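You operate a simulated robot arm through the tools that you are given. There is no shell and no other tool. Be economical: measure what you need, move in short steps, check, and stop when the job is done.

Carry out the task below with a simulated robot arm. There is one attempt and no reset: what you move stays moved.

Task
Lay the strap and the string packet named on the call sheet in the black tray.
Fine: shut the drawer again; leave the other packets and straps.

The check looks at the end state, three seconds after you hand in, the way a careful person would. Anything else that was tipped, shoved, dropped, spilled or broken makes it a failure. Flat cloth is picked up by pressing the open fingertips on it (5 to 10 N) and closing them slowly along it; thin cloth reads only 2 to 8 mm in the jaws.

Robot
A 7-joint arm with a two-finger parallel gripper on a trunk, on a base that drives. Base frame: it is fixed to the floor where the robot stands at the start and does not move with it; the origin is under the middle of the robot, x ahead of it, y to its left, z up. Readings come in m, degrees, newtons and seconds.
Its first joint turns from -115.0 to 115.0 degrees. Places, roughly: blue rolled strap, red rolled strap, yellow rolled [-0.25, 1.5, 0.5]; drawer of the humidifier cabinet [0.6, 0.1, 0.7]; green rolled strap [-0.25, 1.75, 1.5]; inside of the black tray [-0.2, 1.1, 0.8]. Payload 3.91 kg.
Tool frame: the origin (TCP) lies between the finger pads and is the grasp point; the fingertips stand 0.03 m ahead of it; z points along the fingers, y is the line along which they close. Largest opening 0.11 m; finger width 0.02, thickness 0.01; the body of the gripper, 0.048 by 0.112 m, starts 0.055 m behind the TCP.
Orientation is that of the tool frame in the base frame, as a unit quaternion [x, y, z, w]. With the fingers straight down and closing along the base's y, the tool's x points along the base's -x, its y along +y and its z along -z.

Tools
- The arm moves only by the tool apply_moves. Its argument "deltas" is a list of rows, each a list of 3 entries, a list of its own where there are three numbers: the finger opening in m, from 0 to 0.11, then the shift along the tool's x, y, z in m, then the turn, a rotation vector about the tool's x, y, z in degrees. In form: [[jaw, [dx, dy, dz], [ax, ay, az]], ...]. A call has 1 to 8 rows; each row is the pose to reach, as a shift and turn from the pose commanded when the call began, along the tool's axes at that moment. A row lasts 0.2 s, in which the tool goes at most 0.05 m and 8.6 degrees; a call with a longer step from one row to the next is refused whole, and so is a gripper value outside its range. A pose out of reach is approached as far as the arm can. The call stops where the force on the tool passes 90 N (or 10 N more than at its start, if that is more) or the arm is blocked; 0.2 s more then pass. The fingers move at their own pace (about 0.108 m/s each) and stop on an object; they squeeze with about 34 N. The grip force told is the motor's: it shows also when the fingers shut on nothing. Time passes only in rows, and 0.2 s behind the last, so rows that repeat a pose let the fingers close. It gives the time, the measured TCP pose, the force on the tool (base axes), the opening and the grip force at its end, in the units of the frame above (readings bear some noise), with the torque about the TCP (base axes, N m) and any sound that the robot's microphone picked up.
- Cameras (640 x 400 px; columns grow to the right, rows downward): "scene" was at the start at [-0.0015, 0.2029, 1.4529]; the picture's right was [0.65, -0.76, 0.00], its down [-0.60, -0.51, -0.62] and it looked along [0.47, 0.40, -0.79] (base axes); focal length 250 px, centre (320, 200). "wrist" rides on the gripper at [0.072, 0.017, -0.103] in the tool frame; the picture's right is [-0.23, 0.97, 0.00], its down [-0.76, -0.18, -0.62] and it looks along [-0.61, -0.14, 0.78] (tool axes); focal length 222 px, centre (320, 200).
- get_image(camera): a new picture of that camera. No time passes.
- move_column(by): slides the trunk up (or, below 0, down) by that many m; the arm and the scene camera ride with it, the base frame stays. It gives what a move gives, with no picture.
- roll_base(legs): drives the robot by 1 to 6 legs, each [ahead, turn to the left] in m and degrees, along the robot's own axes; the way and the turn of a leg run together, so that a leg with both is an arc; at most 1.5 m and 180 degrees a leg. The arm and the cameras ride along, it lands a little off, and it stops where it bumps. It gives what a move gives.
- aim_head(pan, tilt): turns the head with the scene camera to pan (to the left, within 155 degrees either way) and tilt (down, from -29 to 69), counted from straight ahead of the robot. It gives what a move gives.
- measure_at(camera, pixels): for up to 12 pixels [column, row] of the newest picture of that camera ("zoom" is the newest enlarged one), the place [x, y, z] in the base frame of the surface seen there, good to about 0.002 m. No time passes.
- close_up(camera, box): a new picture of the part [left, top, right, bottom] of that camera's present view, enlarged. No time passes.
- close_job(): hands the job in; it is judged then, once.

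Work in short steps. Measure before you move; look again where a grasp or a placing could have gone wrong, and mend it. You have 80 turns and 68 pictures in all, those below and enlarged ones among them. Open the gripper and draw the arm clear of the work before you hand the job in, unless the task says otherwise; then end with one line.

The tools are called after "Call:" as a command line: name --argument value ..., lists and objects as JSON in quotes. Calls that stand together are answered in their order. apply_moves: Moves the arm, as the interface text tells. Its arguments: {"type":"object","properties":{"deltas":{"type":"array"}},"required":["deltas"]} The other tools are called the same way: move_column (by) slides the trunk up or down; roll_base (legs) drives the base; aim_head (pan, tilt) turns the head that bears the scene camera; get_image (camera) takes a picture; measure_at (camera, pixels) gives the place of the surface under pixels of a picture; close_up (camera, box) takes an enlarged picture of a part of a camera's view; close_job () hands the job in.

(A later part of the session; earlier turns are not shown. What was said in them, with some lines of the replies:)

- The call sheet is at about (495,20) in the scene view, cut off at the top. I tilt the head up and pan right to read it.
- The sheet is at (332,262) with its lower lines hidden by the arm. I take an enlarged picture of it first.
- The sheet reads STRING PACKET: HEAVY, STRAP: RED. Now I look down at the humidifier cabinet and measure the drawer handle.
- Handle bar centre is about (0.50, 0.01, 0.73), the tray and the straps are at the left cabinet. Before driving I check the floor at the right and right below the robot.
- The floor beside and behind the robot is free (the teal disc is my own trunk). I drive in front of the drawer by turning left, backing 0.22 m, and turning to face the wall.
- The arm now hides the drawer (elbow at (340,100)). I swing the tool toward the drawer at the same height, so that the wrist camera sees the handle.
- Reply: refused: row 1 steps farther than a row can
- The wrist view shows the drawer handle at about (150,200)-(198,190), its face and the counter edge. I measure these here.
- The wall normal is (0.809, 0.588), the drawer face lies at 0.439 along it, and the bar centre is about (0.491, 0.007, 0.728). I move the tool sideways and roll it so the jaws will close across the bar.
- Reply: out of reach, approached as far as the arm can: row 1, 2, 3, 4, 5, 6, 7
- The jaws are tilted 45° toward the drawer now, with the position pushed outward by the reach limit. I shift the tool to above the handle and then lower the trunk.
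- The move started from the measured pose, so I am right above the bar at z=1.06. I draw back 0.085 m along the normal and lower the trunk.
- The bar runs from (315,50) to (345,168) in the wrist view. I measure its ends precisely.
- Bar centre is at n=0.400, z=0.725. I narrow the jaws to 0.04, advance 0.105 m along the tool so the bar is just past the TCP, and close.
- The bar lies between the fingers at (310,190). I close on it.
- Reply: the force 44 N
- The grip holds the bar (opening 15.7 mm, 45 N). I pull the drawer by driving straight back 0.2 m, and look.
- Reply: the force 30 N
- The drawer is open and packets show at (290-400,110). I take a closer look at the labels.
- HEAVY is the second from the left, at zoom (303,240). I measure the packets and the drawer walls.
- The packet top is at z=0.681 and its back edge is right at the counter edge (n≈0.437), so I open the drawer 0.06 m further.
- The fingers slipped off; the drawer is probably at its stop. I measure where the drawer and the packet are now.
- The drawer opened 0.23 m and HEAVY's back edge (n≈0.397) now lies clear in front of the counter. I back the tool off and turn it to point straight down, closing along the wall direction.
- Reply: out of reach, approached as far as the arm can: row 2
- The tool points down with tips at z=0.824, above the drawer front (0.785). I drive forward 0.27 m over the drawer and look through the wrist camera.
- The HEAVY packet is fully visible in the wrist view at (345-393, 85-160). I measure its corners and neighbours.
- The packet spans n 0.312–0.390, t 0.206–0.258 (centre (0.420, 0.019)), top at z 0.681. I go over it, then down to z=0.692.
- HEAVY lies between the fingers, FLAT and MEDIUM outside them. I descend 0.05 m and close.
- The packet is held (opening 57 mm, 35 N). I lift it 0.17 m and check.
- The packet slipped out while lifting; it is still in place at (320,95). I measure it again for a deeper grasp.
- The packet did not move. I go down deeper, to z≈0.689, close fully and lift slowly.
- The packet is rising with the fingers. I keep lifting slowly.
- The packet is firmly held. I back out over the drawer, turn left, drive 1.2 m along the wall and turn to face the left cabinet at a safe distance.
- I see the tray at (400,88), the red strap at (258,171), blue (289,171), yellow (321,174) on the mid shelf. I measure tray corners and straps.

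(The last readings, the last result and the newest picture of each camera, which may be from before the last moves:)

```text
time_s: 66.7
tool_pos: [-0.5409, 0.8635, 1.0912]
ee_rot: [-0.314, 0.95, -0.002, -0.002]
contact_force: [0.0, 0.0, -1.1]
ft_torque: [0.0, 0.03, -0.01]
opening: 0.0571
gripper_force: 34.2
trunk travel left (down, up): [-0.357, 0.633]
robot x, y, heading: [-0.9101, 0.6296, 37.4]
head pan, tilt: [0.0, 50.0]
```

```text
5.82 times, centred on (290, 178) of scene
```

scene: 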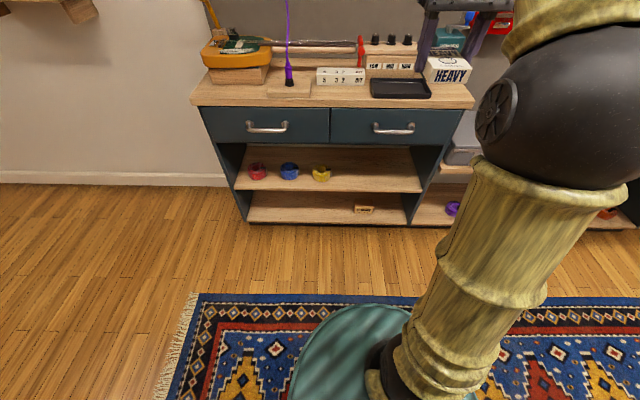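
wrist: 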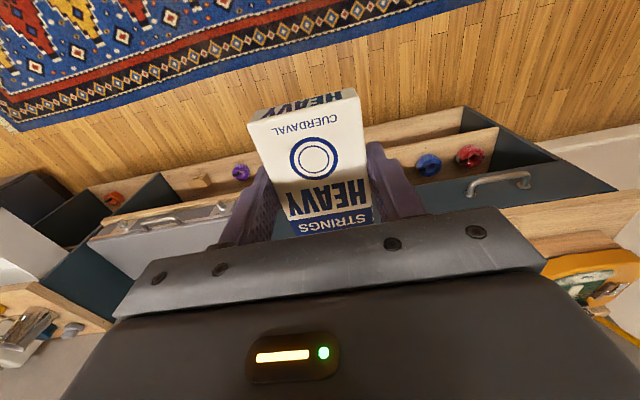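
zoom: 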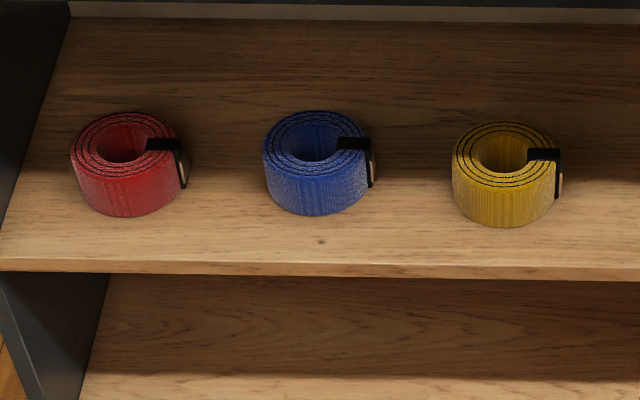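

The tray spans n 0.445–0.545 and t −1.04 to −0.86. I drive forward 0.33 m at height 1.09 and look at the tray from the wrist.

Call:
roll_base --legs '[[0.33, 0]]'

Call:
apply_moves --deltas '[[0.0, [0, -0.03, 0], [0, 0, 0.5]], [0.0, [0, -0.06, 0], [0, 0, 1]], [0.0, [0, -0.09, 0], [0, 0, 1]], [0.0, [0, -0.11, 0], [0, 0, 1]], [0.0, [0, -0.11, 0], [0, 0, 1]]]'

Call:
get_image --camera "wrist"

Call:
get_image --camera "scene"

```text
time_s: 68.9
tool_pos: [-0.2732, 1.0647, 1.091]
ee_rot: [-0.311, 0.95, -0.001, -0.002]
contact_force: [0.1, 1.0, -1.5]
ft_torque: [-0.05, -0.03, -0.03]
opening: 0.0569
gripper_force: 34.1
trunk travel left (down, up): [-0.357, 0.633]
robot x, y, heading: [-0.6439, 0.8315, 37.2]
head pan, tilt: [0.0, 50.0]
```

```text
time_s: 70.1
tool_pos: [-0.2069, 0.9719, 1.0899]
ee_rot: [-0.302, 0.953, 0.0, -0.001]
contact_force: [0.8, 0.1, -0.4]
ft_torque: [-0.02, 0.01, 0.01]
opening: 0.0568
gripper_force: 33.5
trunk travel left (down, up): [-0.357, 0.633]
robot x, y, heading: [-0.6458, 0.8329, 37.0]
head pan, tilt: [0.0, 50.0]
```

```text
34 pictures are left
```

wrist: 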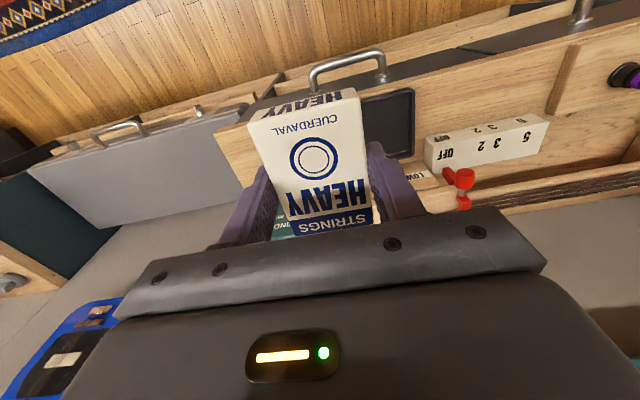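

```text
33 pictures are left
```

scene: 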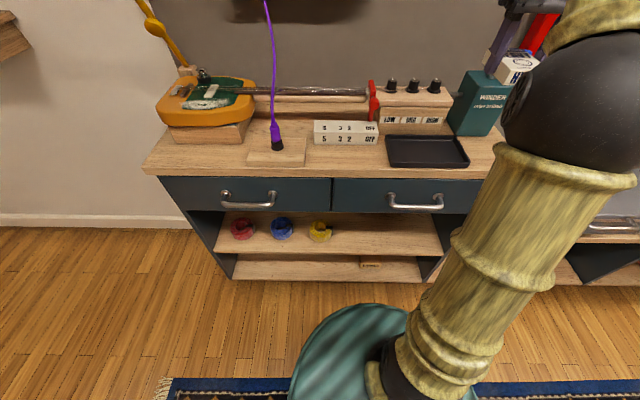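

Now the scene view shows the tray well at (385-470, 135-167). I take a closer picture and measure the inner floor, rim and the WINDER box.

Call:
close_up --camera "scene" --box '[370, 60, 530, 190]'

```text
3.08 times, centred on (450, 125) of scene
```

zoom: 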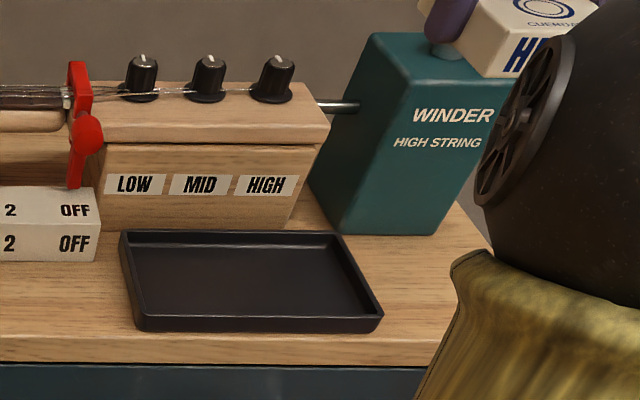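

Call:
measure_at --camera "zoom" --pixels '[[124, 233], [336, 233], [136, 328], [382, 314], [240, 285], [150, 310], [345, 300], [325, 250], [140, 250], [345, 230], [435, 228], [430, 60]]'

```text
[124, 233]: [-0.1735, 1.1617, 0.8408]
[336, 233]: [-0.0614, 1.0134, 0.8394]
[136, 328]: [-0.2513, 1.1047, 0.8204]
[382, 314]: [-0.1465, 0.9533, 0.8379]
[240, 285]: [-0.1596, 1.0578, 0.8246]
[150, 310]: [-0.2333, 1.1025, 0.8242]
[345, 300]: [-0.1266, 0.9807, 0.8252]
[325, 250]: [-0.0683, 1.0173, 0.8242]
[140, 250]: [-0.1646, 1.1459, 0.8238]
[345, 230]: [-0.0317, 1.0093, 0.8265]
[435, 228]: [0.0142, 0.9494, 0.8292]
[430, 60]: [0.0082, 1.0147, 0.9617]
```

Tray floor is at z=0.824 and rim at 0.84; target TCP is n=0.498, t=−0.918. I drive forward 0.094 m, shift 1 cm left, and lower the trunk 0.19 m.

Call:
roll_base --legs '[[0.094, 0]]'

Call:
apply_moves --deltas '[[0.0, [0, 0.01, 0], [0, 0, -0.8]], [0.0, [0, 0.01, 0], [0, 0, -0.8]]]'

Call:
move_column --by -0.17

Call:
get_image --camera "wrist"

```text
time_s: 71.2
tool_pos: [-0.1349, 1.029, 1.0902]
ee_rot: [-0.303, 0.953, -0.001, -0.002]
contact_force: [-0.6, 0.1, -2.0]
ft_torque: [0.02, -0.02, -0.01]
opening: 0.057
gripper_force: 33.8
trunk travel left (down, up): [-0.357, 0.633]
robot x, y, heading: [-0.5731, 0.8854, 37.2]
head pan, tilt: [0.0, 50.0]
```

```text
time_s: 71.8
tool_pos: [-0.1404, 1.0367, 1.0919]
ee_rot: [-0.31, 0.951, -0.002, -0.002]
contact_force: [0.6, 0.2, -1.2]
ft_torque: [0.03, -0.02, 0.01]
opening: 0.0572
gripper_force: 33.9
trunk travel left (down, up): [-0.357, 0.633]
robot x, y, heading: [-0.5701, 0.8891, 37.1]
head pan, tilt: [0.0, 50.0]
```

```text
time_s: 73.7
tool_pos: [-0.1404, 1.0364, 0.9202]
ee_rot: [-0.31, 0.951, 0.0, -0.002]
contact_force: [0.7, 0.6, -1.3]
ft_torque: [-0.01, -0.03, 0.0]
opening: 0.057
gripper_force: 34.1
trunk travel left (down, up): [-0.187, 0.803]
robot x, y, heading: [-0.5722, 0.8901, 37.1]
head pan, tilt: [0.0, 50.0]
```

```text
31 pictures are left
```

wrist: 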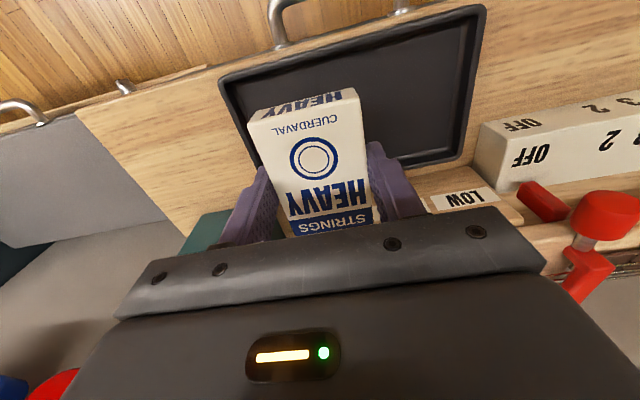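

TCP is at n=0.496, t=−0.921, over the tray's right half. I descend 0.062 m to set the packet down and release a little.

Call:
apply_moves --deltas '[[0.0, [-0.002, 0, 0.025], [0, 0, 0]], [0.0, [-0.002, 0, 0.045], [0, 0, 0]], [0.0, [-0.002, 0, 0.056], [0, 0, 0]], [0.0, [-0.002, 0, 0.0615], [0, 0, 0]], [0.0, [-0.002, 0, 0.0615], [0, 0, 0]]]'

Call:
get_image --camera "wrist"

```text
time_s: 74.9
tool_pos: [-0.1401, 1.0373, 0.8594]
ee_rot: [-0.31, 0.951, 0.0, -0.002]
contact_force: [0.3, 0.9, -0.5]
ft_torque: [0.02, 0.0, -0.01]
opening: 0.0571
gripper_force: 34.1
trunk travel left (down, up): [-0.187, 0.803]
robot x, y, heading: [-0.5711, 0.883, 37.3]
head pan, tilt: [0.0, 50.0]
```

```text
30 pictures are left
```

wrist: 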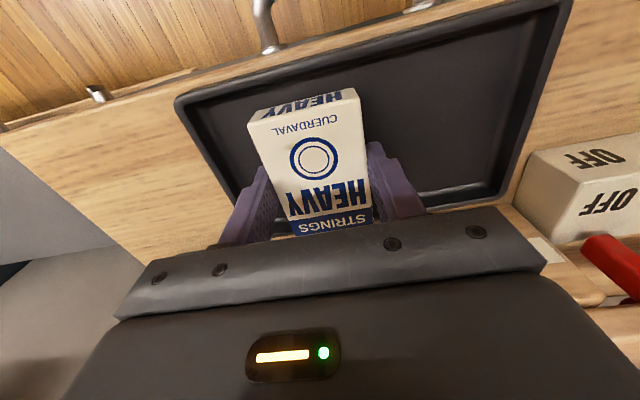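

The packet hangs just above the tray floor. I lower 3 mm, open to 0.07 and rise.

Call:
apply_moves --deltas '[[0.0, [0, 0, 0.003], [0, 0, 0]], [0.0, [0, 0, 0.003], [0, 0, 0]], [0.07, [0, 0, 0.003], [0, 0, 0]], [0.07, [0, 0, 0.002], [0, 0, 0]], [0.07, [0, 0, -0.02], [0, 0, 0]], [0.07, [0, 0, -0.06], [0, 0, 0]], [0.07, [0, 0, -0.1], [0, 0, 0]], [0.07, [0, 0, -0.14], [0, 0, 0]]]'

Call:
get_image --camera "wrist"

```text
time_s: 76.7
tool_pos: [-0.141, 1.0373, 0.9297]
ee_rot: [-0.31, 0.951, 0.0, 0.0]
contact_force: [-0.1, 0.0, -0.7]
ft_torque: [0.02, 0.0, 0.01]
opening: 0.07
gripper_force: 0.1
out of reach, approached as far as the arm can: row 7, 8
trunk travel left (down, up): [-0.187, 0.803]
robot x, y, heading: [-0.572, 0.8876, 37.3]
head pan, tilt: [0.0, 50.0]
```

```text
29 pictures are left
```

wrist: 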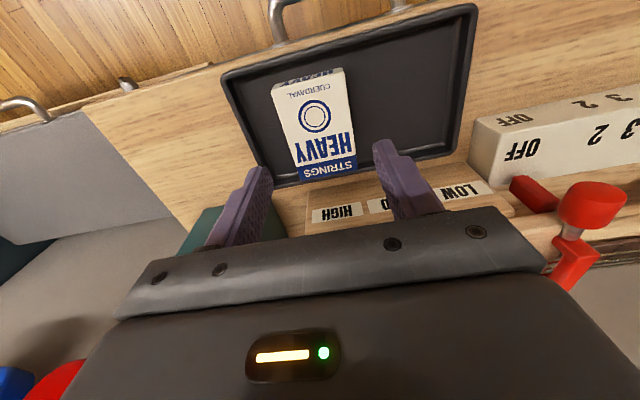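

The packet lies in the tray. To leave enough room for the strap and fingers on the left, I regrip it and shift it 14 mm to the right, lifted only slightly.

Call:
apply_moves --deltas '[[0.07, [0, 0, 0.04], [0, 0, 0]], [0.07, [0, 0, 0.065], [0, 0, 0]], [0.07, [0, 0, 0.073], [0, 0, 0]], [0.0, [0, 0, 0.073], [0, 0, 0]], [0.0, [0, 0, 0.073], [0, 0, 0]], [0.0, [0, 0, 0.069], [0, 0, 0]], [0.0, [0, -0.007, 0.068], [0, 0, 0]], [0.0, [0, -0.014, 0.068], [0, 0, 0]]]'

Call:
apply_moves --deltas '[[0.0, [0, 0, 0.004], [0, 0, 0]], [0.0, [0, 0, 0.005], [0, 0, 0]], [0.064, [0, 0, 0.005], [0, 0, 0]], [0.064, [0, 0, 0.004], [0, 0, 0]], [0.064, [0, 0, -0.02], [0, 0, 0]], [0.064, [0, 0, -0.06], [0, 0, 0]], [0.064, [0, 0, -0.07], [0, 0, 0]]]'

Call:
move_column --by 0.1

Call:
get_image --camera "wrist"

```text
time_s: 78.5
tool_pos: [-0.1347, 1.0268, 0.8628]
ee_rot: [-0.31, 0.951, 0.0, -0.001]
contact_force: [-0.2, 0.6, -1.0]
ft_torque: [-0.01, 0.0, -0.03]
opening: 0.0571
gripper_force: 34.2
trunk travel left (down, up): [-0.187, 0.803]
robot x, y, heading: [-0.5715, 0.8922, 37.2]
head pan, tilt: [0.0, 50.0]
```

```text
time_s: 80.1
tool_pos: [-0.1358, 1.0276, 0.928]
ee_rot: [-0.309, 0.951, 0.0, -0.001]
contact_force: [0.0, 0.1, -0.6]
ft_torque: [0.01, -0.03, -0.02]
opening: 0.0639
gripper_force: 0.1
trunk travel left (down, up): [-0.187, 0.803]
robot x, y, heading: [-0.5735, 0.8881, 37.3]
head pan, tilt: [0.0, 50.0]
```

```text
time_s: 81.5
tool_pos: [-0.1364, 1.0281, 1.0285]
ee_rot: [-0.31, 0.951, 0.0, 0.0]
contact_force: [-0.3, -0.9, -0.1]
ft_torque: [0.0, -0.01, -0.03]
opening: 0.0639
gripper_force: 0.1
trunk travel left (down, up): [-0.287, 0.703]
robot x, y, heading: [-0.5741, 0.8872, 37.3]
head pan, tilt: [0.0, 50.0]
```

```text
28 pictures are left
```

wrist: 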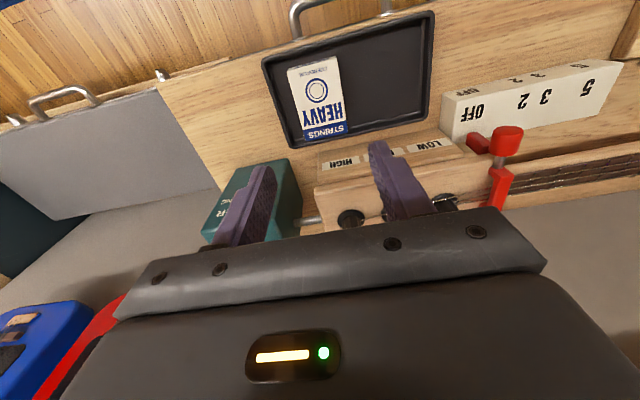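

The packet is at the right side of the tray, leaving room. Now I back off, shift 0.45 m left along the wall, and look at the straps.

Call:
roll_base --legs '[[-0.35, 0], [0, 89], [0.44, 0], [0, -90]]'

Call:
aim_head --pan -10 --tilt 50

Call:
get_image --camera "scene"

```text
time_s: 93.6
tool_pos: [-0.6685, 1.1596, 1.0287]
ee_rot: [-0.301, 0.954, 0.0, 0.0]
contact_force: [0.3, -0.1, 0.2]
ft_torque: [0.02, 0.02, 0.02]
opening: 0.0642
gripper_force: 0.0
trunk travel left (down, up): [-0.287, 0.703]
robot x, y, heading: [-1.1086, 1.031, 36.2]
head pan, tilt: [0.0, 50.0]
```

```text
time_s: 94.4
tool_pos: [-0.6707, 1.1601, 1.0286]
ee_rot: [-0.3, 0.954, 0.0, -0.001]
contact_force: [0.0, 0.1, 0.7]
ft_torque: [0.01, 0.06, -0.02]
opening: 0.064
gripper_force: 0.1
trunk travel left (down, up): [-0.287, 0.703]
robot x, y, heading: [-1.1073, 1.0289, 36.2]
head pan, tilt: [-10.0, 50.0]
```

```text
27 pictures are left
```

scene: 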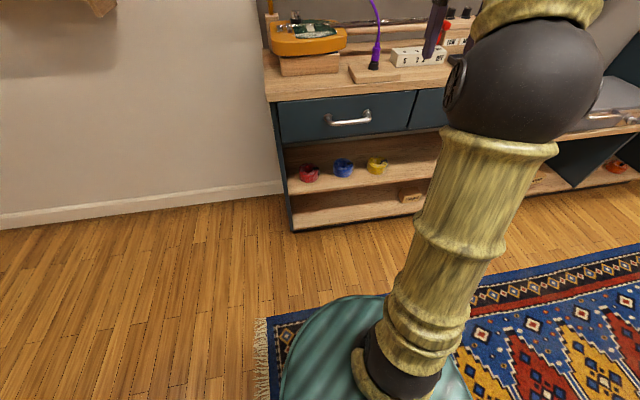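

Call:
close_up --camera "scene" --box '[275, 120, 395, 200]'

```text
5.00 times, centred on (335, 160) of scene
```

zoom: 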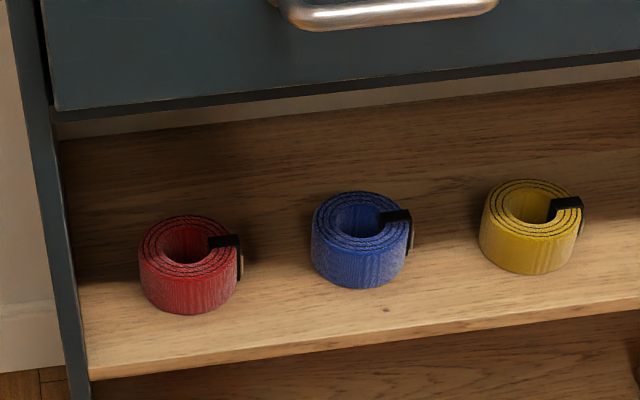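

The red strap is at zoom (188,265). I measure its top rim, front, buckle side, the shelf and the side wall.

Call:
measure_at --camera "zoom" --pixels '[[142, 250], [180, 219], [180, 272], [228, 260], [240, 262], [190, 311], [85, 300], [72, 220], [312, 240], [150, 120], [120, 366], [240, 330]]'

```text
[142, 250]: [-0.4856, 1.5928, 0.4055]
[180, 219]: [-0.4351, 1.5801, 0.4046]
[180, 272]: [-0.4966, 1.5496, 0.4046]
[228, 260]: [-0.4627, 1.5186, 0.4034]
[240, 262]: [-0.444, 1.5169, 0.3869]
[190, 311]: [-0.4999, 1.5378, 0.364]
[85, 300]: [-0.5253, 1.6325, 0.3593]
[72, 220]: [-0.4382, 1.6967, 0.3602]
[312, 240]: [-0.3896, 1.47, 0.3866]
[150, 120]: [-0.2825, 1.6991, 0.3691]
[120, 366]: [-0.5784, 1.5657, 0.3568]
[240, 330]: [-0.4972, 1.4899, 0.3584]
```

The strap roll is centred at n=0.543, t=−1.538, 68 mm wide plus buckle on its right, top at z 0.4045, shelf at 0.358. First I lower the arm and shift it left, then tilt 45° toward the shelf while still away from it.

Call:
apply_moves --deltas '[[0.08, [-0.005, 0.025, 0.035], [0, 0, -0.5]], [0.1, [-0.01, 0.05, 0.07], [0, 0, -1]], [0.105, [-0.015, 0.075, 0.105], [0, 0, -1]], [0.105, [-0.02, 0.1, 0.14], [0, 0, -1]], [0.105, [-0.025, 0.125, 0.175], [0, 0, -1]], [0.105, [-0.03, 0.15, 0.21], [0, 0, -1]], [0.105, [-0.035, 0.175, 0.245], [0, 0, -1]], [0.105, [-0.04, 0.198, 0.28], [0, 0, -1]]]'

Call:
apply_moves --deltas '[[0.105, [0, 0, 0.01], [0, -8, 0]], [0.105, [0, 0, 0.02], [0, -16, 0]], [0.105, [0, 0, 0.03], [0, -24, 0]], [0.105, [0, 0, 0.04], [0, -32, 0]], [0.105, [0, 0, 0.05], [0, -40, 0]], [0.105, [0, 0, 0.05], [0, -45, 0]], [0.105, [0, 0, 0.05], [0, -45, 0]]]'

Call:
move_column --by -0.28

```text
time_s: 96.2
tool_pos: [-0.7527, 1.3467, 0.7456]
ee_rot: [-0.309, 0.951, 0.0, 0.001]
contact_force: [-0.4, -0.6, 0.9]
ft_torque: [0.08, 0.02, -0.01]
opening: 0.1052
gripper_force: 0.2
trunk travel left (down, up): [-0.287, 0.703]
robot x, y, heading: [-1.1088, 1.0299, 36.1]
head pan, tilt: [-10.0, 50.0]
```

```text
time_s: 97.8
tool_pos: [-0.747, 1.3439, 0.6984]
ee_rot: [-0.282, 0.88, 0.117, 0.364]
contact_force: [-4.6, 3.1, 1.5]
ft_torque: [-0.25, -0.2, -0.29]
opening: 0.1052
gripper_force: 0.1
out of reach, approached as far as the arm can: row 5
trunk travel left (down, up): [-0.287, 0.703]
robot x, y, heading: [-1.1109, 1.0287, 35.9]
head pan, tilt: [-10.0, 50.0]
```

```text
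time_s: 100.6
tool_pos: [-0.7522, 1.3458, 0.4179]
ee_rot: [-0.285, 0.879, 0.118, 0.364]
contact_force: [-0.3, 0.1, -1.0]
ft_torque: [0.0, -0.02, 0.0]
opening: 0.1053
gripper_force: 0.0
trunk travel left (down, up): [-0.007, 0.983]
robot x, y, heading: [-1.1057, 1.0271, 36.2]
head pan, tilt: [-10.0, 50.0]
```

TCP is at n=0.183, t=−1.531, z=0.418, tilted 45°. I drive 0.28 m forward so the tips stop just before the strap, then look.

Call:
roll_base --legs '[[0.28, 0]]'

Call:
get_image --camera "wrist"

Call:
get_image --camera "scene"

```text
time_s: 102.5
tool_pos: [-0.5299, 1.5009, 0.4193]
ee_rot: [-0.282, 0.88, 0.117, 0.365]
contact_force: [-0.6, 0.2, 0.1]
ft_torque: [-0.01, -0.03, -0.03]
opening: 0.1049
gripper_force: 0.1
trunk travel left (down, up): [-0.007, 0.983]
robot x, y, heading: [-0.8916, 1.1852, 35.9]
head pan, tilt: [-10.0, 50.0]
```

```text
25 pictures are left
```

wrist: 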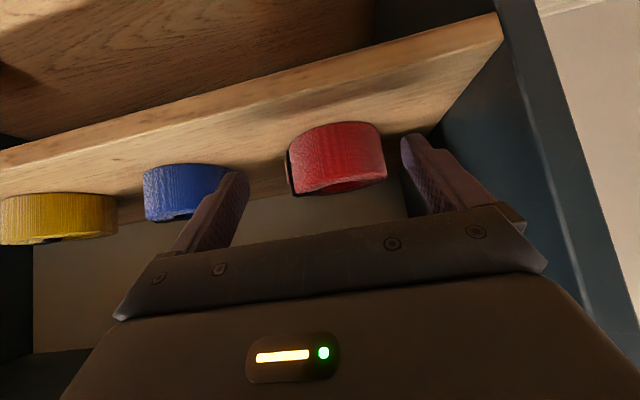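

```text
24 pictures are left
```

scene: 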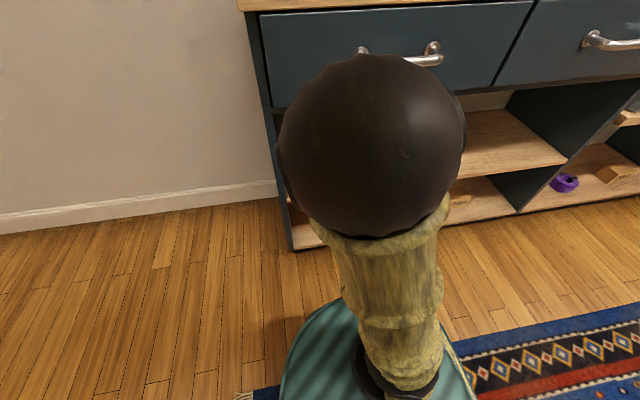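

The red strap is between the fingers at (337,158), buckle on its left in this view (290,180). I measure its edges from here.

Call:
measure_at --camera "wrist" --pixels '[[290, 180], [296, 165], [340, 155], [383, 150], [335, 130], [410, 140], [225, 180], [335, 188]]'

```text
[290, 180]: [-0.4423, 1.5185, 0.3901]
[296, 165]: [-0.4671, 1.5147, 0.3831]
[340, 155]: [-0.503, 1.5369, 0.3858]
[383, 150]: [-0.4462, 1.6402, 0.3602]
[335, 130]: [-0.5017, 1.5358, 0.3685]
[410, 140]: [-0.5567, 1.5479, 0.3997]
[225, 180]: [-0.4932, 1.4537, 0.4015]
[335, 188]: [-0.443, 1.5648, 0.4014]
```

Roll spans n 0.498–0.577, t −1.577 to −1.489 with buckle. I align 7 mm left and advance to n=0.529, z=0.4035.

Call:
apply_moves --deltas '[[0.108, [0, 0.007, 0], [0, 0, 0]], [0.108, [0.011, 0.007, 0.011], [0, 0, 0]], [0.108, [-0.007, 0.007, 0.03], [0, 0, 0]], [0.108, [-0.024, 0.007, 0.047], [0, 0, 0]], [0.108, [-0.0417, 0.007, 0.0643], [0, 0, 0]], [0.108, [-0.0417, 0.007, 0.0643], [0, 0, 0]]]'

Call:
get_image --camera "wrist"

```text
time_s: 103.9
tool_pos: [-0.4701, 1.5476, 0.4012]
ee_rot: [-0.283, 0.88, 0.117, 0.363]
contact_force: [0.9, -0.9, 0.1]
ft_torque: [-0.01, 0.0, 0.01]
opening: 0.1081
gripper_force: 0.1
trunk travel left (down, up): [-0.007, 0.983]
robot x, y, heading: [-0.8925, 1.1868, 35.6]
head pan, tilt: [-10.0, 50.0]
```

```text
23 pictures are left
```

wrist: 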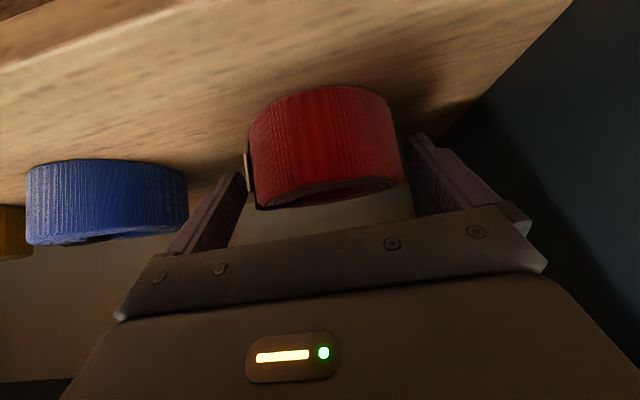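

The strap sits between the fingers. I close, wait, and lift a little slowly.

Call:
apply_moves --deltas '[[0.08, [0, 0, 0], [0, 0, 0]], [0.0, [0, 0, 0], [0, 0, 0]], [0.0, [0, 0, 0], [0, 0, 0]], [0.0, [0, 0, 0], [0, 0, 0]], [0.0, [-0.003, 0, -0.003], [0, 0, 0]], [0.0, [-0.006, 0, -0.006], [0, 0, 0]], [0.0, [-0.01, 0, -0.01], [0, 0, 0]], [0.0, [-0.014, 0, -0.014], [0, 0, 0]]]'

Call:
get_image --camera "wrist"

```text
time_s: 105.7
tool_pos: [-0.4728, 1.55, 0.421]
ee_rot: [-0.283, 0.88, 0.117, 0.364]
contact_force: [-0.1, 0.3, -0.9]
ft_torque: [0.0, 0.01, 0.01]
opening: 0.0871
gripper_force: 33.5
trunk travel left (down, up): [-0.007, 0.983]
robot x, y, heading: [-0.8907, 1.1869, 35.7]
head pan, tilt: [-10.0, 50.0]
```

```text
22 pictures are left
```

wrist: 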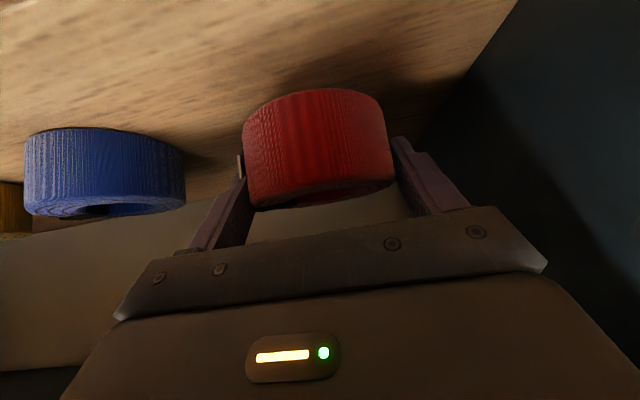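

The strap is lifted and held (87 mm, 33 N). I back out, raise the trunk, and drive right along the wall to the tray.

Call:
roll_base --legs '[[-0.4, 0]]'

Call:
move_column --by 0.56

Call:
roll_base --legs '[[0, -89.7], [0.542, 0], [0, 90]]'

Call:
get_image --camera "wrist"

Call:
aim_head --pan -5 --tilt 50

Call:
get_image --camera "scene"

```text
time_s: 108.2
tool_pos: [-0.8074, 1.3142, 0.4217]
ee_rot: [-0.288, 0.878, 0.119, 0.364]
contact_force: [0.4, 0.4, -1.1]
ft_torque: [-0.02, -0.02, -0.01]
opening: 0.0872
gripper_force: 33.9
trunk travel left (down, up): [-0.007, 0.983]
robot x, y, heading: [-1.2214, 0.9472, 36.3]
head pan, tilt: [-10.0, 50.0]
```

```text
refused: 0.56 is not a number from -0.4 to 0.4
```

```text
time_s: 119.0
tool_pos: [-0.4997, 0.9209, 0.4213]
ee_rot: [-0.316, 0.869, 0.131, 0.359]
contact_force: [-0.7, -0.2, -1.7]
ft_torque: [-0.01, 0.05, 0.0]
opening: 0.0871
gripper_force: 34.2
trunk travel left (down, up): [-0.007, 0.983]
robot x, y, heading: [-0.8917, 0.5297, 40.0]
head pan, tilt: [-10.0, 50.0]
```

```text
21 pictures are left
```

wrist: 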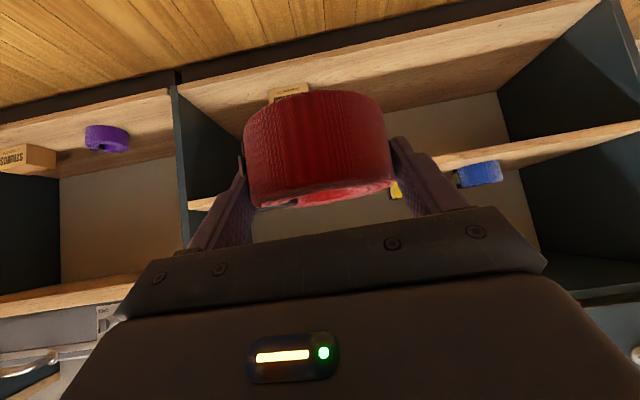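

```text
time_s: 119.6
tool_pos: [-0.4999, 0.9197, 0.4214]
ee_rot: [-0.315, 0.869, 0.13, 0.359]
contact_force: [0.2, 0.8, -1.2]
ft_torque: [-0.04, 0.03, 0.0]
opening: 0.0869
gripper_force: 33.5
trunk travel left (down, up): [-0.007, 0.983]
robot x, y, heading: [-0.8864, 0.5251, 40.0]
head pan, tilt: [-5.0, 50.0]
```

```text
20 pictures are left
```

scene: 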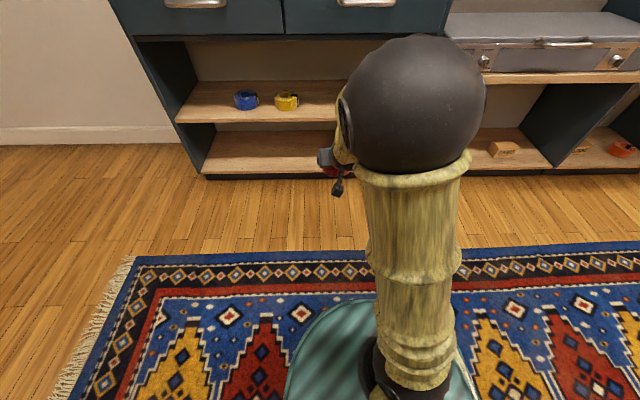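

The strap is still held; the base ended 4° too far left. I correct the heading and raise the trunk so the strap clears the counter.

Call:
roll_base --legs '[[0, -3.9]]'

Call:
move_column --by 0.4

Call:
move_column --by 0.16

Call:
roll_base --legs '[[0.28, 0]]'

Call:
get_image --camera "wrist"

Call:
get_image --camera "scene"

```text
time_s: 120.5
tool_pos: [-0.4741, 0.8919, 0.4217]
ee_rot: [-0.286, 0.879, 0.118, 0.363]
contact_force: [0.3, 1.1, -2.0]
ft_torque: [-0.03, 0.0, 0.02]
opening: 0.087
gripper_force: 33.9
trunk travel left (down, up): [-0.007, 0.983]
robot x, y, heading: [-0.884, 0.5259, 36.2]
head pan, tilt: [-5.0, 50.0]
```

```text
time_s: 124.3
tool_pos: [-0.4749, 0.8928, 0.8222]
ee_rot: [-0.285, 0.879, 0.118, 0.364]
contact_force: [-0.5, 0.5, -1.7]
ft_torque: [-0.02, 0.03, 0.01]
opening: 0.087
gripper_force: 34.1
trunk travel left (down, up): [-0.407, 0.583]
robot x, y, heading: [-0.8905, 0.5232, 36.1]
head pan, tilt: [-5.0, 50.0]
```

```text
time_s: 126.1
tool_pos: [-0.4739, 0.8916, 0.9816]
ee_rot: [-0.286, 0.879, 0.118, 0.363]
contact_force: [0.5, 0.8, -1.2]
ft_torque: [-0.01, 0.05, -0.02]
opening: 0.0869
gripper_force: 34.3
trunk travel left (down, up): [-0.567, 0.423]
robot x, y, heading: [-0.8906, 0.5285, 36.4]
head pan, tilt: [-5.0, 50.0]
```

```text
time_s: 128.1
tool_pos: [-0.2467, 1.0606, 0.9812]
ee_rot: [-0.287, 0.878, 0.119, 0.364]
contact_force: [-0.3, 0.5, -2.2]
ft_torque: [-0.02, 0.03, 0.02]
opening: 0.087
gripper_force: 34.8
trunk travel left (down, up): [-0.567, 0.423]
robot x, y, heading: [-0.662, 0.6937, 36.4]
head pan, tilt: [-5.0, 50.0]
```

```text
19 pictures are left
```

wrist: 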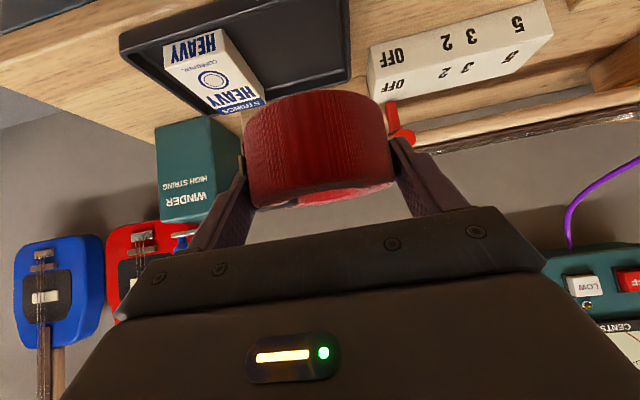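

```text
18 pictures are left
```

scene: 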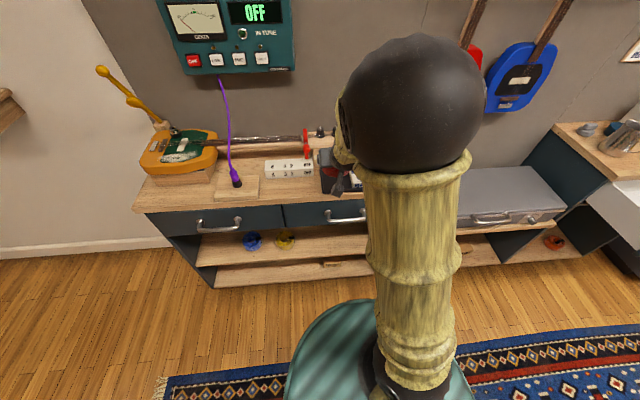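

TCP is at n=0.424, t=−1.003. I measure the packet's left side and tray edges from the wrist view before placing.

Call:
measure_at --camera "wrist" --pixels '[[217, 33], [250, 82], [165, 50], [300, 60], [345, 40], [350, 70], [240, 20], [260, 78]]'

Call:
close_up --camera "wrist" --box '[110, 0, 430, 220]'

```text
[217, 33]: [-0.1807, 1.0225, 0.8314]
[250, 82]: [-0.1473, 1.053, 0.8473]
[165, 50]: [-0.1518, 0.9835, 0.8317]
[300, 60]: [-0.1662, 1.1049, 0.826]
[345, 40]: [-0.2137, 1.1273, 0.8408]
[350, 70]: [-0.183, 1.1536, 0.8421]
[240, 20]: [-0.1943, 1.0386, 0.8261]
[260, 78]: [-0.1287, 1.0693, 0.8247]
```

```text
1.82 times, centred on (270, 110) of wrist
```

zoom: 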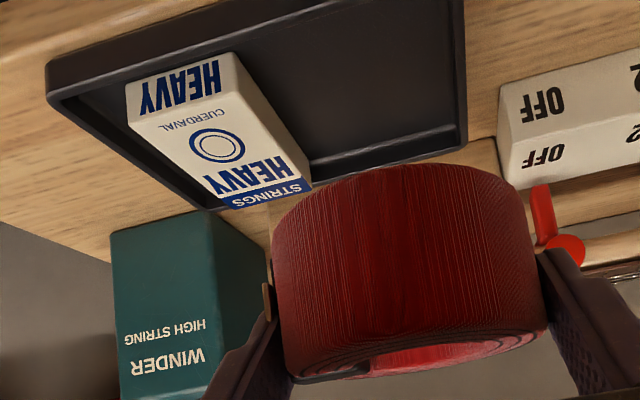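

The packet's left edge is at t=−0.936 and the tray's inner left wall at −1.034, so the strap centre goes to t=−0.990, n=0.494. I drive 0.06 m forward, then check the pose.

Call:
roll_base --legs '[[0.06, 0]]'

Call:
apply_moves --deltas '[[0.0, [0.02, -0.006, 0.02], [0, 0, 0]], [0.0, [0.04, -0.013, 0.04], [0, 0, 0]], [0.0, [0.05, -0.013, 0.05], [0, 0, 0]], [0.0, [0.05, -0.013, 0.05], [0, 0, 0]]]'

Call:
get_image --camera "wrist"

```text
time_s: 129.1
tool_pos: [-0.1971, 1.0947, 0.9808]
ee_rot: [-0.286, 0.879, 0.119, 0.364]
contact_force: [-0.5, -0.1, -1.4]
ft_torque: [-0.03, 0.01, 0.02]
opening: 0.087
gripper_force: 33.2
trunk travel left (down, up): [-0.567, 0.423]
robot x, y, heading: [-0.6108, 0.7281, 36.1]
head pan, tilt: [-5.0, 50.0]
```

```text
time_s: 130.1
tool_pos: [-0.1894, 1.0852, 0.9135]
ee_rot: [-0.285, 0.879, 0.118, 0.363]
contact_force: [-0.4, 0.9, -1.3]
ft_torque: [0.03, 0.0, -0.02]
opening: 0.0872
gripper_force: 34.3
trunk travel left (down, up): [-0.567, 0.423]
robot x, y, heading: [-0.6118, 0.7285, 36.2]
head pan, tilt: [-5.0, 50.0]
```

```text
16 pictures are left
```

wrist: 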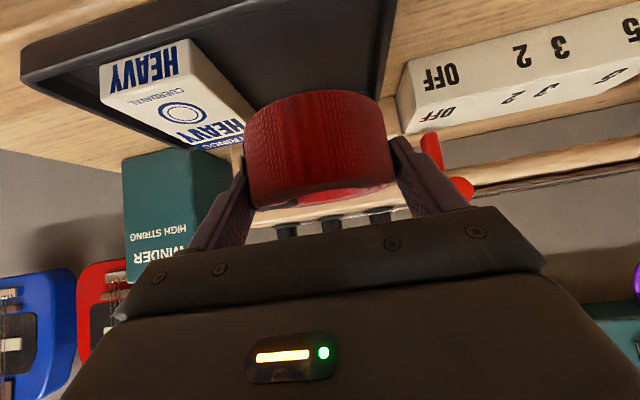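

TCP is at n=0.485, t=−0.989 as wanted. I lower to z≈0.877 so the fingers stay just above the packet and rim, and look.

Call:
apply_moves --deltas '[[0.0, [0.012, 0, 0.012], [0, 0, 0]], [0.0, [0.02, 0, 0.02], [0, 0, 0]], [0.0, [0.0255, 0, 0.0255], [0, 0, 0]], [0.0, [0.0255, 0, 0.0255], [0, 0, 0]]]'

Call:
get_image --camera "wrist"

```text
time_s: 131.1
tool_pos: [-0.1899, 1.085, 0.8766]
ee_rot: [-0.285, 0.879, 0.118, 0.364]
contact_force: [1.6, -0.2, 3.7]
ft_torque: [-0.15, -0.21, -0.01]
opening: 0.0867
gripper_force: 34.1
trunk travel left (down, up): [-0.567, 0.423]
robot x, y, heading: [-0.6112, 0.73, 36.1]
head pan, tilt: [-5.0, 50.0]
```

```text
15 pictures are left
```

wrist: 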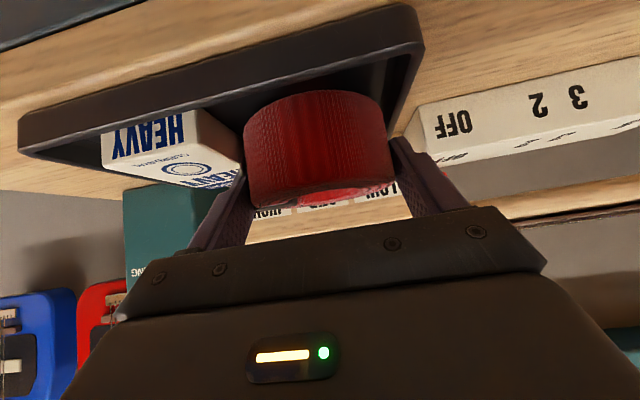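

A 4 N contact on the right side shows that the right finger just touches the packet's top edge. I rise 3 mm, then open slightly to let the strap drop the last few mm, and back away upward.

Call:
apply_moves --deltas '[[0.0, [-0.002, 0.001, -0.002], [0, 0, 0]], [0.0, [-0.002, 0.001, -0.002], [0, 0, 0]], [0.096, [-0.002, 0.001, -0.002], [0, 0, 0]], [0.098, [-0.002, 0.001, -0.002], [0, 0, 0]], [0.098, [-0.002, 0.001, -0.002], [0, 0, 0]]]'

Call:
get_image --camera "wrist"

```text
time_s: 132.3
tool_pos: [-0.1908, 1.0869, 0.8793]
ee_rot: [-0.286, 0.879, 0.118, 0.363]
contact_force: [-0.3, 0.1, 0.5]
ft_torque: [0.03, 0.0, 0.0]
opening: 0.0979
gripper_force: 0.1
trunk travel left (down, up): [-0.567, 0.423]
robot x, y, heading: [-0.6137, 0.7263, 36.1]
head pan, tilt: [-5.0, 50.0]
```

```text
14 pictures are left
```

wrist: 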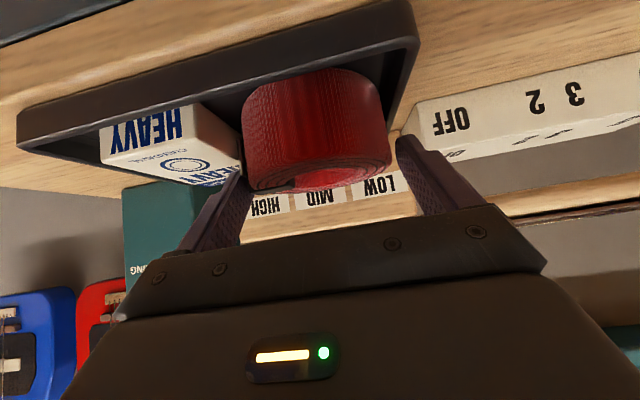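

The strap has dropped into the tray. I withdraw back-and-up along the tool axis and look at the result.

Call:
apply_moves --deltas '[[0.098, [-0.005, 0, -0.015], [0, 0, 0]], [0.098, [-0.01, 0, -0.04], [0, 0, 0]], [0.098, [-0.02, 0, -0.08], [0, 0, 0]], [0.098, [-0.02, 0, -0.08], [0, 0, 0]]]'

Call:
get_image --camera "wrist"

```text
time_s: 133.3
tool_pos: [-0.2233, 1.0602, 0.9477]
ee_rot: [-0.286, 0.879, 0.119, 0.364]
contact_force: [0.3, 0.5, 1.0]
ft_torque: [0.0, 0.04, 0.02]
opening: 0.098
gripper_force: 0.0
trunk travel left (down, up): [-0.567, 0.423]
robot x, y, heading: [-0.6129, 0.7287, 36.1]
head pan, tilt: [-5.0, 50.0]
```

```text
13 pictures are left
```

wrist: 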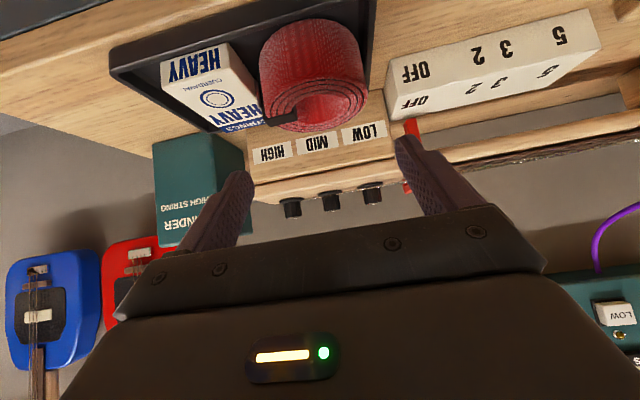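

The strap and packet both appear inside the tray. I check that the strap lies flat by measuring its top rim and zooming in.

Call:
close_up --camera "wrist" --box '[100, 0, 420, 180]'

Call:
measure_at --camera "wrist" --pixels '[[272, 106], [310, 82], [360, 92], [310, 127], [345, 122], [262, 60], [285, 120], [310, 50], [350, 45], [240, 110]]'

```text
2.00 times, centred on (260, 90) of wrist
```

zoom: 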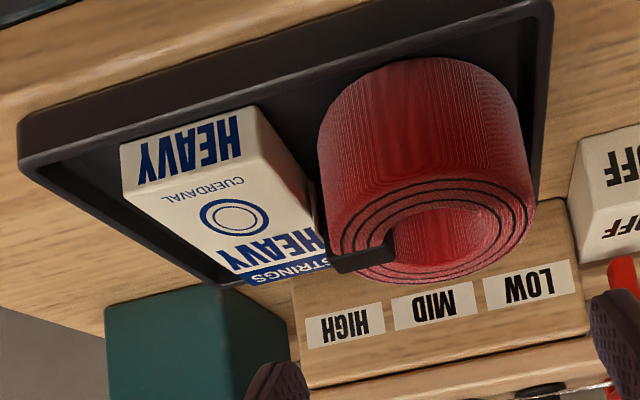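

```text
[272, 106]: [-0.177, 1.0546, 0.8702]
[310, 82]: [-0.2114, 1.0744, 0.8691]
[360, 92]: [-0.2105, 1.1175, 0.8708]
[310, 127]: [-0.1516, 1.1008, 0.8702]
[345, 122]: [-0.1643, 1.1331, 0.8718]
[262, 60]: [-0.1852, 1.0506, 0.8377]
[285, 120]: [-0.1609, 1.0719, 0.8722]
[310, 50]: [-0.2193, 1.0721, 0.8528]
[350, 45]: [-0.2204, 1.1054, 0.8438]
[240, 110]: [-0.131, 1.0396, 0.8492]
```

The strap's top is level at z≈0.870, so it lies flat on the tray floor beside the packet. Now I back off and return to the open drawer to shut it.

Call:
roll_base --legs '[[-0.33, 0], [0, -90], [1.273, 0], [0, 90]]'

Call:
aim_head --pan 0 --tilt 50

Call:
get_image --camera "wrist"

```text
time_s: 149.1
tool_pos: [0.2638, -0.154, 0.9467]
ee_rot: [-0.293, 0.877, 0.121, 0.362]
contact_force: [0.1, 0.2, -0.3]
ft_torque: [0.0, -0.03, 0.0]
opening: 0.0979
gripper_force: 0.2
trunk travel left (down, up): [-0.567, 0.423]
robot x, y, heading: [-0.1186, -0.4917, 36.8]
head pan, tilt: [-5.0, 50.0]
```

```text
time_s: 149.8
tool_pos: [0.264, -0.155, 0.9485]
ee_rot: [-0.293, 0.877, 0.121, 0.362]
contact_force: [0.1, 0.3, -0.3]
ft_torque: [-0.03, 0.02, 0.0]
opening: 0.0981
gripper_force: 0.1
trunk travel left (down, up): [-0.567, 0.423]
robot x, y, heading: [-0.1219, -0.4953, 37.2]
head pan, tilt: [0.0, 50.0]
```

```text
11 pictures are left
```

wrist: 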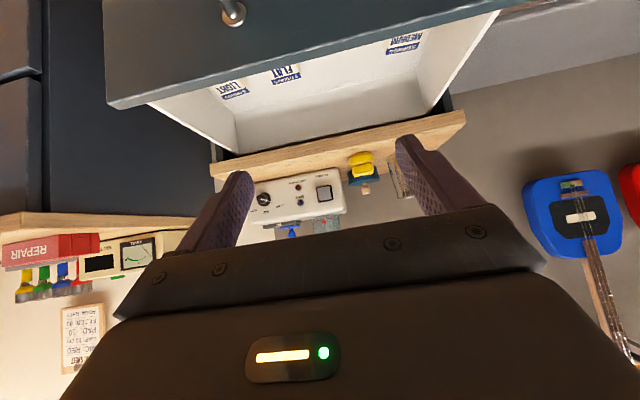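

TCP is at n=0.12, t=0.281, in front of the open drawer's middle. I measure the drawer front from the wrist view.

Call:
measure_at --camera "wrist" --pixels '[[300, 50], [300, 30], [120, 98], [480, 10], [235, 20], [280, 45]]'

```text
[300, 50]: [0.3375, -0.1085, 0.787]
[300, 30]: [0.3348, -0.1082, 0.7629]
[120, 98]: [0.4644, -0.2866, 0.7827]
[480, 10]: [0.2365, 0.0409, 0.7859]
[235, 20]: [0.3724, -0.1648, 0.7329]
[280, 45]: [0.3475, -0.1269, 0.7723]
```

The drawer face is at n=0.207, z up to 0.787. I close the fingers and lower so the tips meet the face above the handle at z≈0.765.

Call:
apply_moves --deltas '[[0.0, [0, 0, 0], [0, 0, 0]], [0.0, [0, 0, 0], [0, 0, 0]], [0.0, [0, 0, 0], [0, 0, 0]]]'

Call:
move_column --by -0.162

Call:
roll_base --legs '[[0.2, 0]]'

Call:
get_image --camera "wrist"

```text
time_s: 150.6
tool_pos: [0.2638, -0.1544, 0.9484]
ee_rot: [-0.293, 0.877, 0.121, 0.362]
contact_force: [0.6, -0.2, 0.0]
ft_torque: [-0.03, 0.0, -0.04]
opening: 0.0
gripper_force: 34.4
trunk travel left (down, up): [-0.567, 0.423]
robot x, y, heading: [-0.1186, -0.4867, 37.2]
head pan, tilt: [0.0, 50.0]
```

```text
time_s: 152.4
tool_pos: [0.2635, -0.1541, 0.7862]
ee_rot: [-0.293, 0.877, 0.121, 0.362]
contact_force: [0.2, 1.2, 0.5]
ft_torque: [0.0, 0.02, -0.02]
opening: 0.0
gripper_force: 34.0
trunk travel left (down, up): [-0.405, 0.585]
robot x, y, heading: [-0.1171, -0.4933, 37.0]
head pan, tilt: [0.0, 50.0]
```

```text
time_s: 154.0
tool_pos: [0.426, -0.0365, 0.7849]
ee_rot: [-0.289, 0.878, 0.119, 0.363]
contact_force: [-0.1, -0.3, 0.6]
ft_torque: [0.01, 0.01, -0.01]
opening: 0.0
gripper_force: 33.6
trunk travel left (down, up): [-0.405, 0.585]
robot x, y, heading: [0.0435, -0.3733, 36.5]
head pan, tilt: [0.0, 50.0]
```

```text
10 pictures are left
```

wrist: 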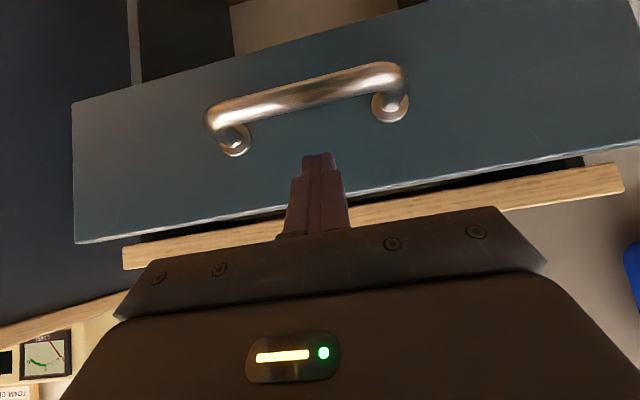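

The drawer is being pushed in; tips at n≈0.35, the closed face is at 0.439. I push 0.08 m more.

Call:
roll_base --legs '[[0.08, 0]]'

Call:
get_image --camera "wrist"

Call:
measure_at --camera "wrist" --pixels '[[200, 180], [250, 160], [400, 130], [300, 130], [230, 230], [420, 200]]'

```text
time_s: 155.1
tool_pos: [0.4926, 0.0105, 0.7851]
ee_rot: [-0.289, 0.878, 0.119, 0.363]
contact_force: [-1.3, 0.3, 0.3]
ft_torque: [-0.02, 0.02, 0.0]
opening: 0.0003
gripper_force: 34.1
trunk travel left (down, up): [-0.405, 0.585]
robot x, y, heading: [0.1052, -0.3204, 36.5]
head pan, tilt: [0.0, 50.0]
```

```text
9 pictures are left
```

wrist: 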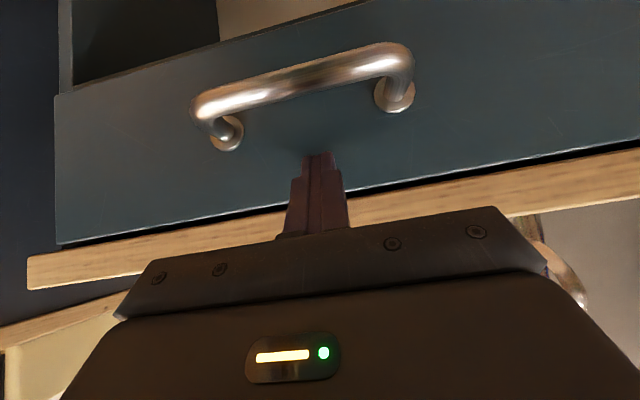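

```text
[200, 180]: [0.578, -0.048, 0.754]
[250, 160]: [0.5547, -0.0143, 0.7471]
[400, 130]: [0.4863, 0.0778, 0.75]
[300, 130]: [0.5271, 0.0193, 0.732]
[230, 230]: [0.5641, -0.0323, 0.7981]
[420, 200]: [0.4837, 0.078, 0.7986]
```

The face is at n≈0.4395, the same as originally, so the drawer is shut. I give a gentle 12 mm press with the arm to make sure, then back away.

Call:
apply_moves --deltas '[[0.0, [-0.004, 0, 0.004], [0, 0, 0]], [0.0, [-0.0085, 0, 0.0085], [0, 0, 0]], [0.0, [-0.0085, 0, 0.0085], [0, 0, 0]]]'

Call:
roll_base --legs '[[-0.3, 0]]'

Call:
get_image --camera "wrist"

Call:
aim_head --pan 30 --tilt 45

Call:
get_image --camera "scene"

```text
time_s: 155.9
tool_pos: [0.4965, 0.0148, 0.7861]
ee_rot: [-0.289, 0.879, 0.118, 0.361]
contact_force: [-41.7, -28.9, 7.5]
ft_torque: [0.3, 0.83, 0.04]
opening: 0.0002
gripper_force: 34.3
trunk travel left (down, up): [-0.405, 0.585]
robot x, y, heading: [0.1097, -0.3232, 36.3]
head pan, tilt: [0.0, 50.0]
```

```text
time_s: 158.0
tool_pos: [0.2548, -0.1633, 0.7855]
ee_rot: [-0.292, 0.877, 0.12, 0.362]
contact_force: [0.0, -0.4, 0.6]
ft_torque: [-0.03, -0.01, -0.01]
opening: 0.0
gripper_force: 33.9
trunk travel left (down, up): [-0.405, 0.585]
robot x, y, heading: [-0.1426, -0.503, 36.7]
head pan, tilt: [0.0, 50.0]
```

```text
8 pictures are left
```

wrist: 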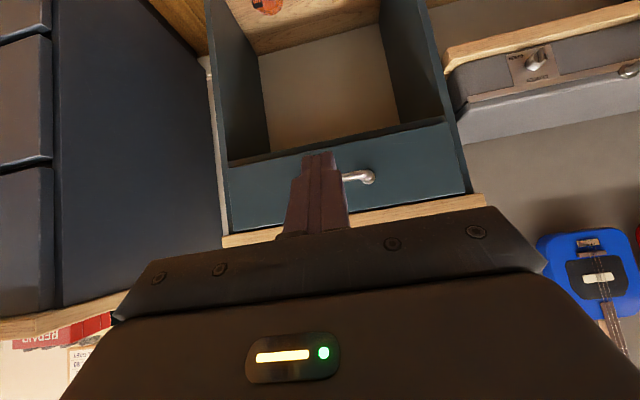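

```text
time_s: 158.9
tool_pos: [0.2559, -0.1625, 0.7856]
ee_rot: [-0.291, 0.877, 0.12, 0.363]
contact_force: [0.3, 0.2, 0.7]
ft_torque: [0.02, -0.02, 0.02]
opening: 0.0
gripper_force: 34.0
trunk travel left (down, up): [-0.405, 0.585]
robot x, y, heading: [-0.1337, -0.5047, 36.8]
head pan, tilt: [30.0, 45.0]
```

```text
7 pictures are left
```

scene: 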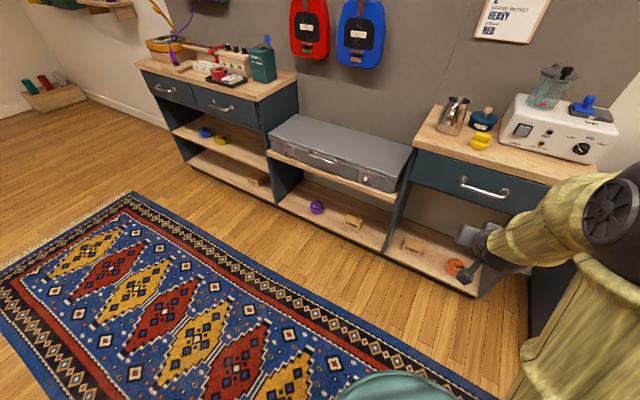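

The drawer is shut (stopped hard at 50 N) and nothing else looks disturbed. I check the tray once more enlarged and open the gripper.

Call:
close_up --camera "scene" --box '[130, 25, 290, 155]'

Call:
apply_moves --deltas '[[0.05, [0, 0, -0.02], [0, 0, 0]], [0.1, [0, 0, -0.03], [0, 0, 0]], [0.1, [0, 0, -0.03], [0, 0, 0]]]'

```text
3.08 times, centred on (210, 90) of scene
```

zoom: 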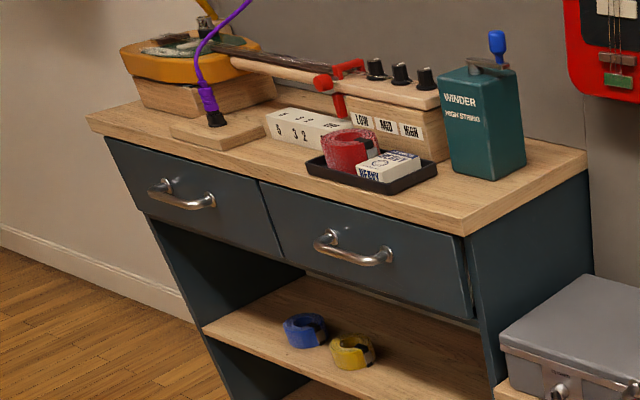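

```text
time_s: 159.7
tool_pos: [0.2366, -0.1745, 0.8073]
ee_rot: [-0.291, 0.877, 0.12, 0.362]
contact_force: [-0.6, 0.0, -0.4]
ft_torque: [0.01, 0.02, -0.02]
opening: 0.0999
gripper_force: 0.0
trunk travel left (down, up): [-0.405, 0.585]
robot x, y, heading: [-0.1413, -0.5063, 36.7]
head pan, tilt: [30.0, 45.0]
```

The red strap and the HEAVY packet are in the tray, the drawer is shut, and the gripper is open and clear. I hand the job in.

Call:
close_job

```text
The job is handed in.
```

The red strap and the HEAVY string packet named on the call sheet are both lying in the black tray, the drawer is shut again, and the other packets and straps were left alone.
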